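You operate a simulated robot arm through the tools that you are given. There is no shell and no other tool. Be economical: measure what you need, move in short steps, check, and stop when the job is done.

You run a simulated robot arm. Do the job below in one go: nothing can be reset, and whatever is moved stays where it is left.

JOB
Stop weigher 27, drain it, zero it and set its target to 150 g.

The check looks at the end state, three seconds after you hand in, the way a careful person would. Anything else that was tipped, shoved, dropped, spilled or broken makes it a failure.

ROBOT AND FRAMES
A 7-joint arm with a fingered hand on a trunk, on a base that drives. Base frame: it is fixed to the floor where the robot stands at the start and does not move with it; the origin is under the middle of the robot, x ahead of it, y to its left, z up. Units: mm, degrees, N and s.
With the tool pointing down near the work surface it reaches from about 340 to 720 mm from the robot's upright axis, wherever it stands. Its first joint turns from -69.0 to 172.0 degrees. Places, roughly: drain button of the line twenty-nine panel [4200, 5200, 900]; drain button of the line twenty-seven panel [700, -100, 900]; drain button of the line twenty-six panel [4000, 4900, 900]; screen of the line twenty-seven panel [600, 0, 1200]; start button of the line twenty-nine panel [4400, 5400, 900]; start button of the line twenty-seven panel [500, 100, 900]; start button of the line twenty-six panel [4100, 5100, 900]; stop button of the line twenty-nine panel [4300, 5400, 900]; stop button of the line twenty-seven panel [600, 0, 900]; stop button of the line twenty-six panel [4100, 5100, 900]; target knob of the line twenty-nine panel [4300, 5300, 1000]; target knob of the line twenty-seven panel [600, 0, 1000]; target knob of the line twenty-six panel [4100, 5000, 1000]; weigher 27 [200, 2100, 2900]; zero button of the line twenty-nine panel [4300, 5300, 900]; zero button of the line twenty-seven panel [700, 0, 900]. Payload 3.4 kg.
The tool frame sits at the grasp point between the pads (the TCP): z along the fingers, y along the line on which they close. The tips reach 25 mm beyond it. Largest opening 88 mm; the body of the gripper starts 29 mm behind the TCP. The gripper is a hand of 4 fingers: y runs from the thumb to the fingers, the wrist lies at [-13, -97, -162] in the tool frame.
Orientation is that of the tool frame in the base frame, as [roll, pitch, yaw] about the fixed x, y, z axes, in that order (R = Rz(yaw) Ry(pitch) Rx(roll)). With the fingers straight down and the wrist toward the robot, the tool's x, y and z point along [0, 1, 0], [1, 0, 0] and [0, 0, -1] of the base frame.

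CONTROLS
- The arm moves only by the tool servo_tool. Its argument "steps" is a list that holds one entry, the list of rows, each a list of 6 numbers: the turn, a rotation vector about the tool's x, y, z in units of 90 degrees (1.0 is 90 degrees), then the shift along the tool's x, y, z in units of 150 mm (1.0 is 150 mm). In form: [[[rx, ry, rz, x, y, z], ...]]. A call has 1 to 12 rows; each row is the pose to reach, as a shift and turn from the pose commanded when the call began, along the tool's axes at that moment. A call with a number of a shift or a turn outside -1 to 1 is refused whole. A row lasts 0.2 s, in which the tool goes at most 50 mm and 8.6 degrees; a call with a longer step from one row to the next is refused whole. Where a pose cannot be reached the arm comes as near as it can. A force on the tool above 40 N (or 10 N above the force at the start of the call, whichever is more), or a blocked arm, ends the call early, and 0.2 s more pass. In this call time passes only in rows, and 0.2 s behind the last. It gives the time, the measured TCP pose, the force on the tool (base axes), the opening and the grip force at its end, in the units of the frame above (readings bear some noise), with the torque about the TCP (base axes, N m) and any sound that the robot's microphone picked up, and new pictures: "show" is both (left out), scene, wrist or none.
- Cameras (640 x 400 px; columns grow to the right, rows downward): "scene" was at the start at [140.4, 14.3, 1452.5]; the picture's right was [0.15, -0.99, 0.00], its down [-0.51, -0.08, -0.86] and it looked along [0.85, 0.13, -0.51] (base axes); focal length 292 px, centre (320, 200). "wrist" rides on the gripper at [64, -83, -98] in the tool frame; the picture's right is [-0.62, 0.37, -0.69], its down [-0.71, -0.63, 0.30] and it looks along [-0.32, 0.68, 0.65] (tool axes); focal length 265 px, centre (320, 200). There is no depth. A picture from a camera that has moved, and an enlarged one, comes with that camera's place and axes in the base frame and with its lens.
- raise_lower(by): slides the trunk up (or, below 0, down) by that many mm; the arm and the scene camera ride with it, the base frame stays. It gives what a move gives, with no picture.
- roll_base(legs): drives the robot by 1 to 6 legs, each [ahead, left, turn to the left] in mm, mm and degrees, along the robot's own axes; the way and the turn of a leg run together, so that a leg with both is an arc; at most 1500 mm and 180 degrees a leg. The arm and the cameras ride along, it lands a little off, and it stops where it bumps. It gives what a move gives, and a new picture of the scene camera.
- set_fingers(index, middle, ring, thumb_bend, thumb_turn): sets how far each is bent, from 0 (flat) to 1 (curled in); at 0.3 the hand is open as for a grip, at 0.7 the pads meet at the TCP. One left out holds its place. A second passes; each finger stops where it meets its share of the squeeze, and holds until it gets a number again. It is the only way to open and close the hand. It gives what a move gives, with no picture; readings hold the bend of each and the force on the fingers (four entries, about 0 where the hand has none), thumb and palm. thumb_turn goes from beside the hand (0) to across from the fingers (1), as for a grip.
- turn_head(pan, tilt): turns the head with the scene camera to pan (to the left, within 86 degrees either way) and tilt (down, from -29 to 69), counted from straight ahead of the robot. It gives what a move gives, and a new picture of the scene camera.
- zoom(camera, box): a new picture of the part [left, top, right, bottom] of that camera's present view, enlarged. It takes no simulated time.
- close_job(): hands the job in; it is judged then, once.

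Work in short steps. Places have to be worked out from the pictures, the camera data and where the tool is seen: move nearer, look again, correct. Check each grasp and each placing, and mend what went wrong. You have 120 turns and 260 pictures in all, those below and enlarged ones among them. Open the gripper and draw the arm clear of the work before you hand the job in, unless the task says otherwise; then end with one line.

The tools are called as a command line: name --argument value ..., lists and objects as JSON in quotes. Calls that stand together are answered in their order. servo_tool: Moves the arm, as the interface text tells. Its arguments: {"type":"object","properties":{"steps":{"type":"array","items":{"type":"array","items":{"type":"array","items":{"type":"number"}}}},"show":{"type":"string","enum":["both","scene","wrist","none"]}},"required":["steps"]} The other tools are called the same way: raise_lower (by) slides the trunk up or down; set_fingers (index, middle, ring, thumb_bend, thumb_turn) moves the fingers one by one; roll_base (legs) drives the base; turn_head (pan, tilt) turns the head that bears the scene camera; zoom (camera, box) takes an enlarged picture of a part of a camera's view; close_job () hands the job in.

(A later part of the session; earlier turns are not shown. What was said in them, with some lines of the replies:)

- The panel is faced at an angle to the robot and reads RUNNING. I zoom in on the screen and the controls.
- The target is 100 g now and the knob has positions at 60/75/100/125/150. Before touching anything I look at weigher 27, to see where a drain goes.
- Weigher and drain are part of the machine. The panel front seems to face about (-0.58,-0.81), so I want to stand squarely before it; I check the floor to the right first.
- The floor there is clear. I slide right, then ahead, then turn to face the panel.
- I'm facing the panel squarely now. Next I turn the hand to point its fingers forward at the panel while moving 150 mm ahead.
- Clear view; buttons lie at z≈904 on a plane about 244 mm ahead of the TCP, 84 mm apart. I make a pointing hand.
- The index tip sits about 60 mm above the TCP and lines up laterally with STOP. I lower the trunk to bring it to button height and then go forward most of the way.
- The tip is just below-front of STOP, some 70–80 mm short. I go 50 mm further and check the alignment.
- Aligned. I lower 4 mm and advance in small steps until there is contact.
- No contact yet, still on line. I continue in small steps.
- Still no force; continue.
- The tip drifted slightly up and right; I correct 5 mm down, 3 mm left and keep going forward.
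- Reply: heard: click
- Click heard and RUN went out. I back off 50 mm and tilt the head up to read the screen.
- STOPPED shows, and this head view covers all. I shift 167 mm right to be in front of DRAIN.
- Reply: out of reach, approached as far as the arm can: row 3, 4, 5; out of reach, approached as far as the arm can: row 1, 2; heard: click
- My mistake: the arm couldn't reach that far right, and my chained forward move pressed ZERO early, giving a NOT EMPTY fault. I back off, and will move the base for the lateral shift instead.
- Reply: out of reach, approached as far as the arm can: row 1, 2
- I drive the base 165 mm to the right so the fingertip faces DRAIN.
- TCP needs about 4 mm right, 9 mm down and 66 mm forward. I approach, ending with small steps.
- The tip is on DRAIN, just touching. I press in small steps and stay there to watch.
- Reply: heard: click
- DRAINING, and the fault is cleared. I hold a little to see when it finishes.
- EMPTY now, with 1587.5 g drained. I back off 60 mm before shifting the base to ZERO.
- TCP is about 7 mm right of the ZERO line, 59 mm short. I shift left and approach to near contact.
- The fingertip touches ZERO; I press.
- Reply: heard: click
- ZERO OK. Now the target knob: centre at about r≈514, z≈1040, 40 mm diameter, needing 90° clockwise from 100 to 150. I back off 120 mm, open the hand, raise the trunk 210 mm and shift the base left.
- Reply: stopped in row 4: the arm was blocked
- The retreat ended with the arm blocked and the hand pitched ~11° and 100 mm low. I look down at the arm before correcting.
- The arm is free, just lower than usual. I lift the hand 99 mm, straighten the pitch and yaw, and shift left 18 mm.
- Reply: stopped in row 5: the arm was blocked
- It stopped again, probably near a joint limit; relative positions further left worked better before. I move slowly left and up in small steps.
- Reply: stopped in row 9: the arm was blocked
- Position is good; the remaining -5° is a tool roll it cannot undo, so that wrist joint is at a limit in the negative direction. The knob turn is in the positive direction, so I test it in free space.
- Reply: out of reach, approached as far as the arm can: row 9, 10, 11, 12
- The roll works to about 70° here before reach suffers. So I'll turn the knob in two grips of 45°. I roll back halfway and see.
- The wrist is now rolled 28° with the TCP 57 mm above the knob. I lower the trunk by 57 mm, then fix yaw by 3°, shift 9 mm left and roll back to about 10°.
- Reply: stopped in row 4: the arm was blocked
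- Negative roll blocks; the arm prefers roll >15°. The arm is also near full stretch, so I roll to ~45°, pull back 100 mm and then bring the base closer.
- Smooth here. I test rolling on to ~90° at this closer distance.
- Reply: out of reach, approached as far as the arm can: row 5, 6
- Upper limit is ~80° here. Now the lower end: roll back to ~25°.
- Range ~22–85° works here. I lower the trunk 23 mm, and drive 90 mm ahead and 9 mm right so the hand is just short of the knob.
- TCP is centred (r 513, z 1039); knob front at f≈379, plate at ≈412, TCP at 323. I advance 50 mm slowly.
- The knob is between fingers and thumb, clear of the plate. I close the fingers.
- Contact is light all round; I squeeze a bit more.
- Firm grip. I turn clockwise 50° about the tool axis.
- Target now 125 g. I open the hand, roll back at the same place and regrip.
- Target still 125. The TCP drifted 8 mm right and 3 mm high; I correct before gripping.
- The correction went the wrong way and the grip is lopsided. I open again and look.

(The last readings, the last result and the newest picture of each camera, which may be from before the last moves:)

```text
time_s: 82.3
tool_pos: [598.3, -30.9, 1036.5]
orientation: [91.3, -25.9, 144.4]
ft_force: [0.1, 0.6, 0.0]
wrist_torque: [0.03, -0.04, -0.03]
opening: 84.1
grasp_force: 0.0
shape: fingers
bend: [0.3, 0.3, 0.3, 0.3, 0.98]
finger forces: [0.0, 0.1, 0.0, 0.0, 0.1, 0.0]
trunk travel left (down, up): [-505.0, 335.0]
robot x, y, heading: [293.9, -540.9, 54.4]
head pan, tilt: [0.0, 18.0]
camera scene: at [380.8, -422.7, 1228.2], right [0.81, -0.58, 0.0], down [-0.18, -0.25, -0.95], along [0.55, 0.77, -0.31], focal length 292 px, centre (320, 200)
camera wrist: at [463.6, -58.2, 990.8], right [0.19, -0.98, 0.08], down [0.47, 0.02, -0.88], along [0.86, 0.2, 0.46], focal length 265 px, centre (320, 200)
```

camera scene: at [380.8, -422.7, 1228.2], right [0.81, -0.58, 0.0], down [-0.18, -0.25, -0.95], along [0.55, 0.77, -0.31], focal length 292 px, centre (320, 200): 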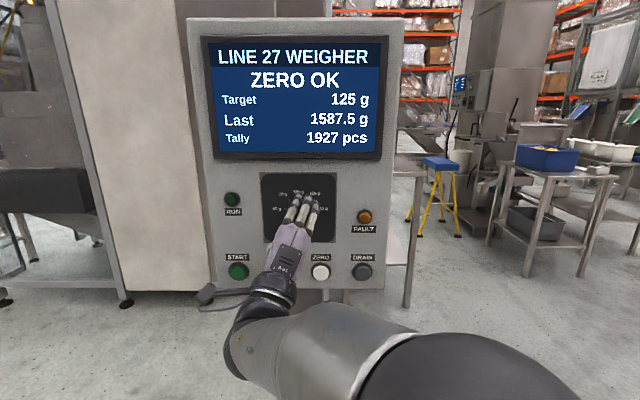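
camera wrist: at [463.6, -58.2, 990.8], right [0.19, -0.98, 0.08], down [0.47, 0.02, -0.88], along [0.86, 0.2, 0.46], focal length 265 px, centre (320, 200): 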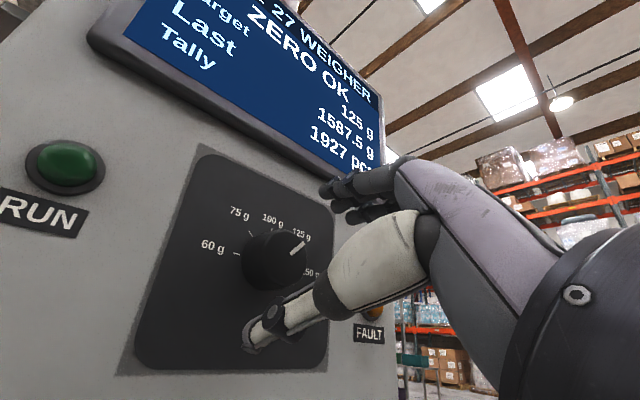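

Still 125, hand clear. I roll to ~33°, recentre (11 mm right, 2 mm up), and will bring the hand in by driving the base.

servo_tool --steps '[[[0, 0, 0.04, -0.03, 0.022, 0], [0, 0, 0.08, -0.06, 0.044, 0], [0, 0, 0.08, -0.06, 0.044, 0]]]' --show "wrist"

```text
time_s: 83.1
tool_pos: [609.8, -39.5, 1039.3]
orientation: [91.6, -33.2, 143.9]
ft_force: [0.5, -0.6, 0.1]
wrist_torque: [-0.02, 0.0, -0.04]
opening: 84.4
grasp_force: 0.1
shape: fingers
bend: [0.3, 0.3, 0.3, 0.3, 0.98]
finger forces: [0.0, 0.0, 0.0, 0.0, 0.0, 0.1]
trunk travel left (down, up): [-505.0, 335.0]
robot x, y, heading: [299.9, -538.7, 53.9]
head pan, tilt: [0.0, 18.0]
camera wrist: at [471.1, -61.4, 1005.0], right [0.19, -0.98, -0.02], down [0.37, 0.09, -0.93], along [0.91, 0.17, 0.38], focal length 265 px, centre (320, 200)
```

wrist: 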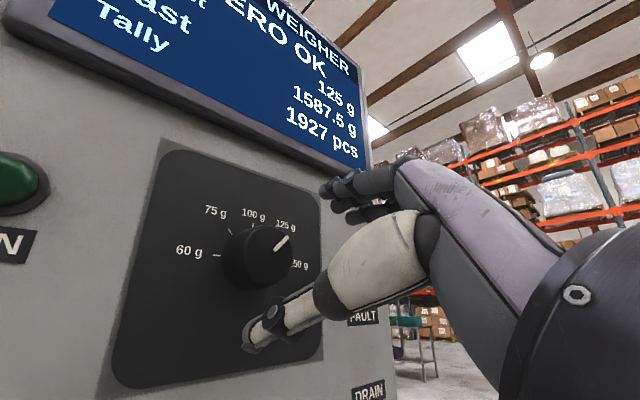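

Well placed (r 516, z 1039, f 327). I drive 46 mm ahead and 3 mm left.

roll_base --legs '[[46, 3, 0]]'

zoom --camera "wrist" --box '[220, 130, 420, 370]'

```text
time_s: 84.0
tool_pos: [634.8, 2.7, 1038.3]
orientation: [91.5, -33.2, 144.0]
ft_force: [0.1, 0.5, 0.8]
wrist_torque: [-0.01, 0.0, 0.03]
opening: 84.6
grasp_force: 0.1
shape: fingers
bend: [0.3, 0.3, 0.3, 0.3, 0.98]
finger forces: [0.0, 0.0, 0.1, 0.0, 0.1, 0.1]
trunk travel left (down, up): [-505.0, 335.0]
robot x, y, heading: [321.4, -499.9, 54.5]
head pan, tilt: [0.0, 18.0]
camera scene: at [405.7, -382.9, 1228.2], right [0.81, -0.58, 0.0], down [-0.18, -0.25, -0.95], along [0.55, 0.77, -0.31], focal length 292 px, centre (320, 200)
```

scene: 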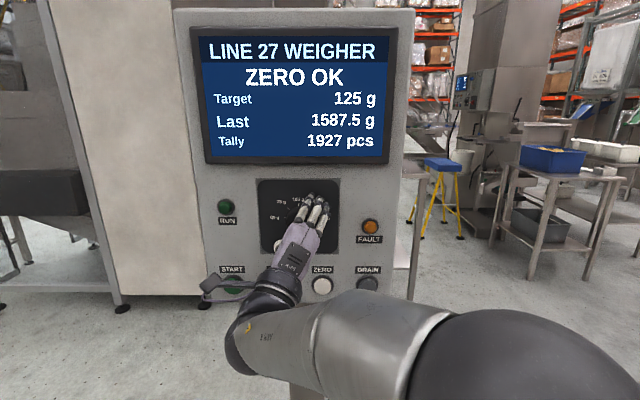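

```text
1.67 times, centred on (320, 250) of wrist
camera zoom: at [496.1, -21.8, 1004.8], right [0.19, -0.98, -0.01], down [0.37, 0.08, -0.93], along [0.91, 0.17, 0.38], focal length 442 px, centre (320, 117)
```

zoom: 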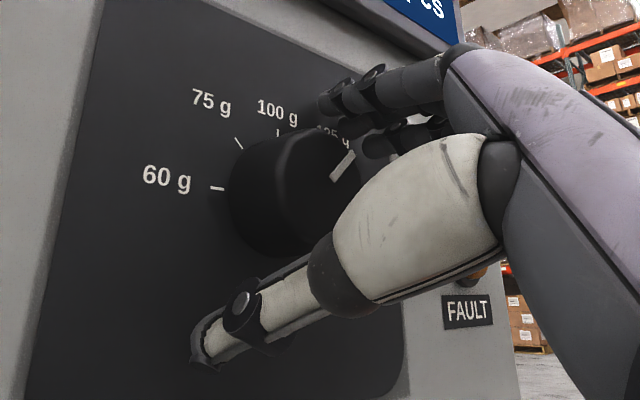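

Same placement as the first good grasp. I close on the knob.

set_fingers --index 0.55 --middle 0.55 --ring 0.55 --thumb_bend 0.55

set_fingers --index 0.68 --middle 0.68 --ring 0.62 --thumb_bend 0.68

```text
time_s: 85.0
tool_pos: [634.0, 0.4, 1039.5]
orientation: [91.4, -33.1, 143.9]
ft_force: [-3.1, -4.6, 3.3]
wrist_torque: [0.12, -0.09, -0.15]
opening: 35.8
grasp_force: 3.5
shape: fingers
bend: [0.52, 0.53, 0.55, 0.53, 1.0]
finger forces: [2.0, 5.0, 0.1, 0.0, 1.1, 0.0]
trunk travel left (down, up): [-505.0, 335.0]
robot x, y, heading: [318.9, -502.4, 54.5]
head pan, tilt: [0.0, 18.0]
```

```text
time_s: 86.0
tool_pos: [635.2, -1.3, 1041.1]
orientation: [91.3, -33.2, 144.0]
ft_force: [-0.4, -5.7, 8.2]
wrist_torque: [0.25, -0.27, -0.22]
opening: 33.0
grasp_force: 16.9
shape: fingers
bend: [0.54, 0.57, 0.62, 0.56, 1.0]
finger forces: [8.4, 14.0, 0.0, 0.0, 9.9, 0.0]
trunk travel left (down, up): [-505.0, 335.0]
robot x, y, heading: [322.9, -500.8, 54.5]
head pan, tilt: [0.0, 18.0]
```

The grip matches the first one. I turn clockwise about 48°.

servo_tool --steps '[[[0, 0, 0.06, 0, 0, 0], [0, 0, 0.12, 0, 0, 0], [0, 0, 0.18, 0, 0, 0], [0, 0, 0.24, 0, 0, 0], [0, 0, 0.3, 0, 0, 0], [0, 0, 0.36, 0, 0, 0], [0, 0, 0.42, 0, 0, 0], [0, 0, 0.48, 0, 0, 0], [0, 0, 0.53, 0, 0, 0]]]' --show "scene"

zoom --camera "scene" --box '[220, 130, 400, 270]'

```text
time_s: 88.0
tool_pos: [634.1, -0.5, 1040.8]
orientation: [97.9, -80.9, 136.8]
ft_force: [1.2, -7.8, 6.5]
wrist_torque: [0.04, -0.17, -0.29]
opening: 32.8
grasp_force: 16.7
shape: fingers
bend: [0.54, 0.58, 0.62, 0.56, 1.0]
finger forces: [8.3, 13.8, 0.0, 0.0, 10.9, 0.0]
trunk travel left (down, up): [-505.0, 335.0]
robot x, y, heading: [321.5, -502.3, 54.1]
head pan, tilt: [0.0, 18.0]
camera scene: at [405.2, -386.1, 1228.6], right [0.81, -0.58, 0.0], down [-0.18, -0.25, -0.95], along [0.56, 0.77, -0.31], focal length 292 px, centre (320, 200)
```

scene: 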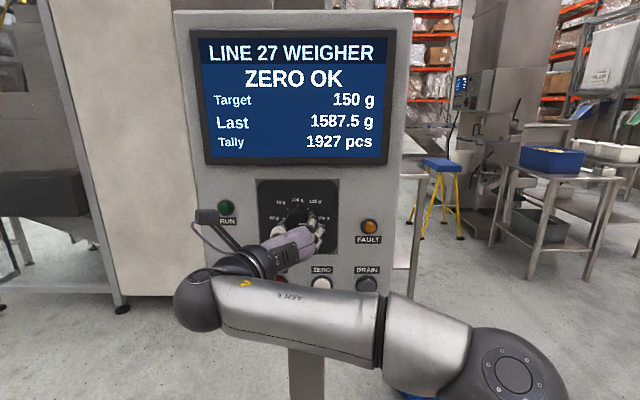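

```text
2.86 times, centred on (310, 200) of scene
camera zoom: at [405.2, -386.1, 1228.6], right [0.81, -0.58, 0.0], down [-0.18, -0.25, -0.95], along [0.56, 0.77, -0.31], focal length 834 px, centre (349, 200)
```

zoom: 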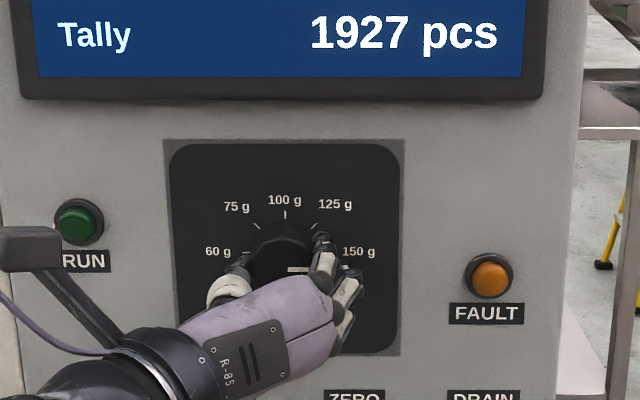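

Target reads 150 g. I open the hand and then back the base straight out so nothing is touched.

set_fingers --index 0.3 --middle 0.3 --ring 0.3 --thumb_bend 0.3

roll_base --legs '[[-250, 0, 0]]'

zoom --camera "scene" --box '[210, 60, 410, 290]'

```text
time_s: 89.0
tool_pos: [636.5, 1.6, 1038.2]
orientation: [97.3, -80.8, 137.5]
ft_force: [-0.4, -0.5, -0.5]
wrist_torque: [0.03, 0.02, 0.01]
opening: 84.3
grasp_force: 0.0
shape: fingers
bend: [0.3, 0.3, 0.3, 0.3, 0.98]
finger forces: [0.0, 0.0, 0.0, 0.1, 0.0, 0.1]
trunk travel left (down, up): [-505.0, 335.0]
robot x, y, heading: [320.7, -501.7, 54.2]
head pan, tilt: [0.0, 18.0]
```

```text
time_s: 90.8
tool_pos: [488.1, -203.4, 1039.5]
orientation: [97.8, -80.8, 136.8]
ft_force: [-1.0, 0.4, 0.3]
wrist_torque: [-0.04, -0.02, -0.02]
opening: 84.2
grasp_force: 0.1
shape: fingers
bend: [0.3, 0.3, 0.3, 0.3, 0.98]
finger forces: [0.0, 0.0, 0.0, 0.0, 0.0, 0.0]
trunk travel left (down, up): [-505.0, 335.0]
robot x, y, heading: [176.0, -705.4, 54.4]
head pan, tilt: [0.0, 18.0]
camera scene: at [258.7, -587.8, 1228.3], right [0.81, -0.58, 0.0], down [-0.18, -0.25, -0.95], along [0.56, 0.77, -0.31], focal length 292 px, centre (320, 200)
```

scene: 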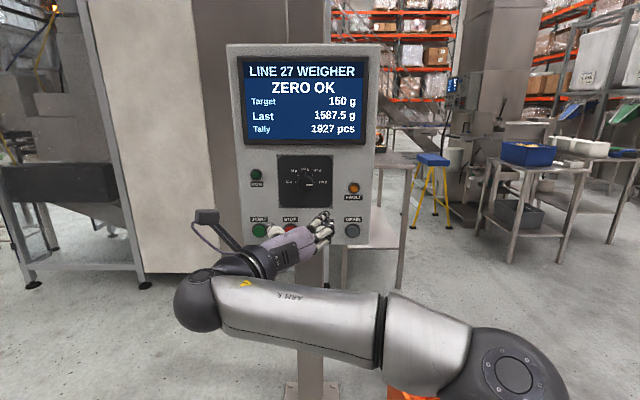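

```text
1.74 times, centred on (310, 175) of scene
camera zoom: at [258.7, -587.8, 1228.3], right [0.81, -0.58, 0.0], down [-0.18, -0.25, -0.95], along [0.56, 0.77, -0.31], focal length 507 px, centre (337, 244)
```

zoom: 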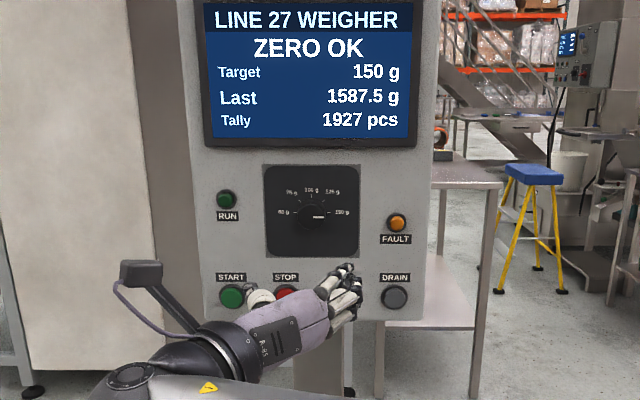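

The panel shows ZERO OK, target 150 g, with RUN and FAULT off, and the hand is open and clear. I hand the job in.

close_job

```text
The job is handed in.
```

Weigher 27 is stopped, drained (the panel showed EMPTY, 1587.5 g), zeroed (ZERO OK) and set to 150 g; I pressed ZERO once too early by mistake, which raised a NOT EMPTY fault that cleared when I started the drain.
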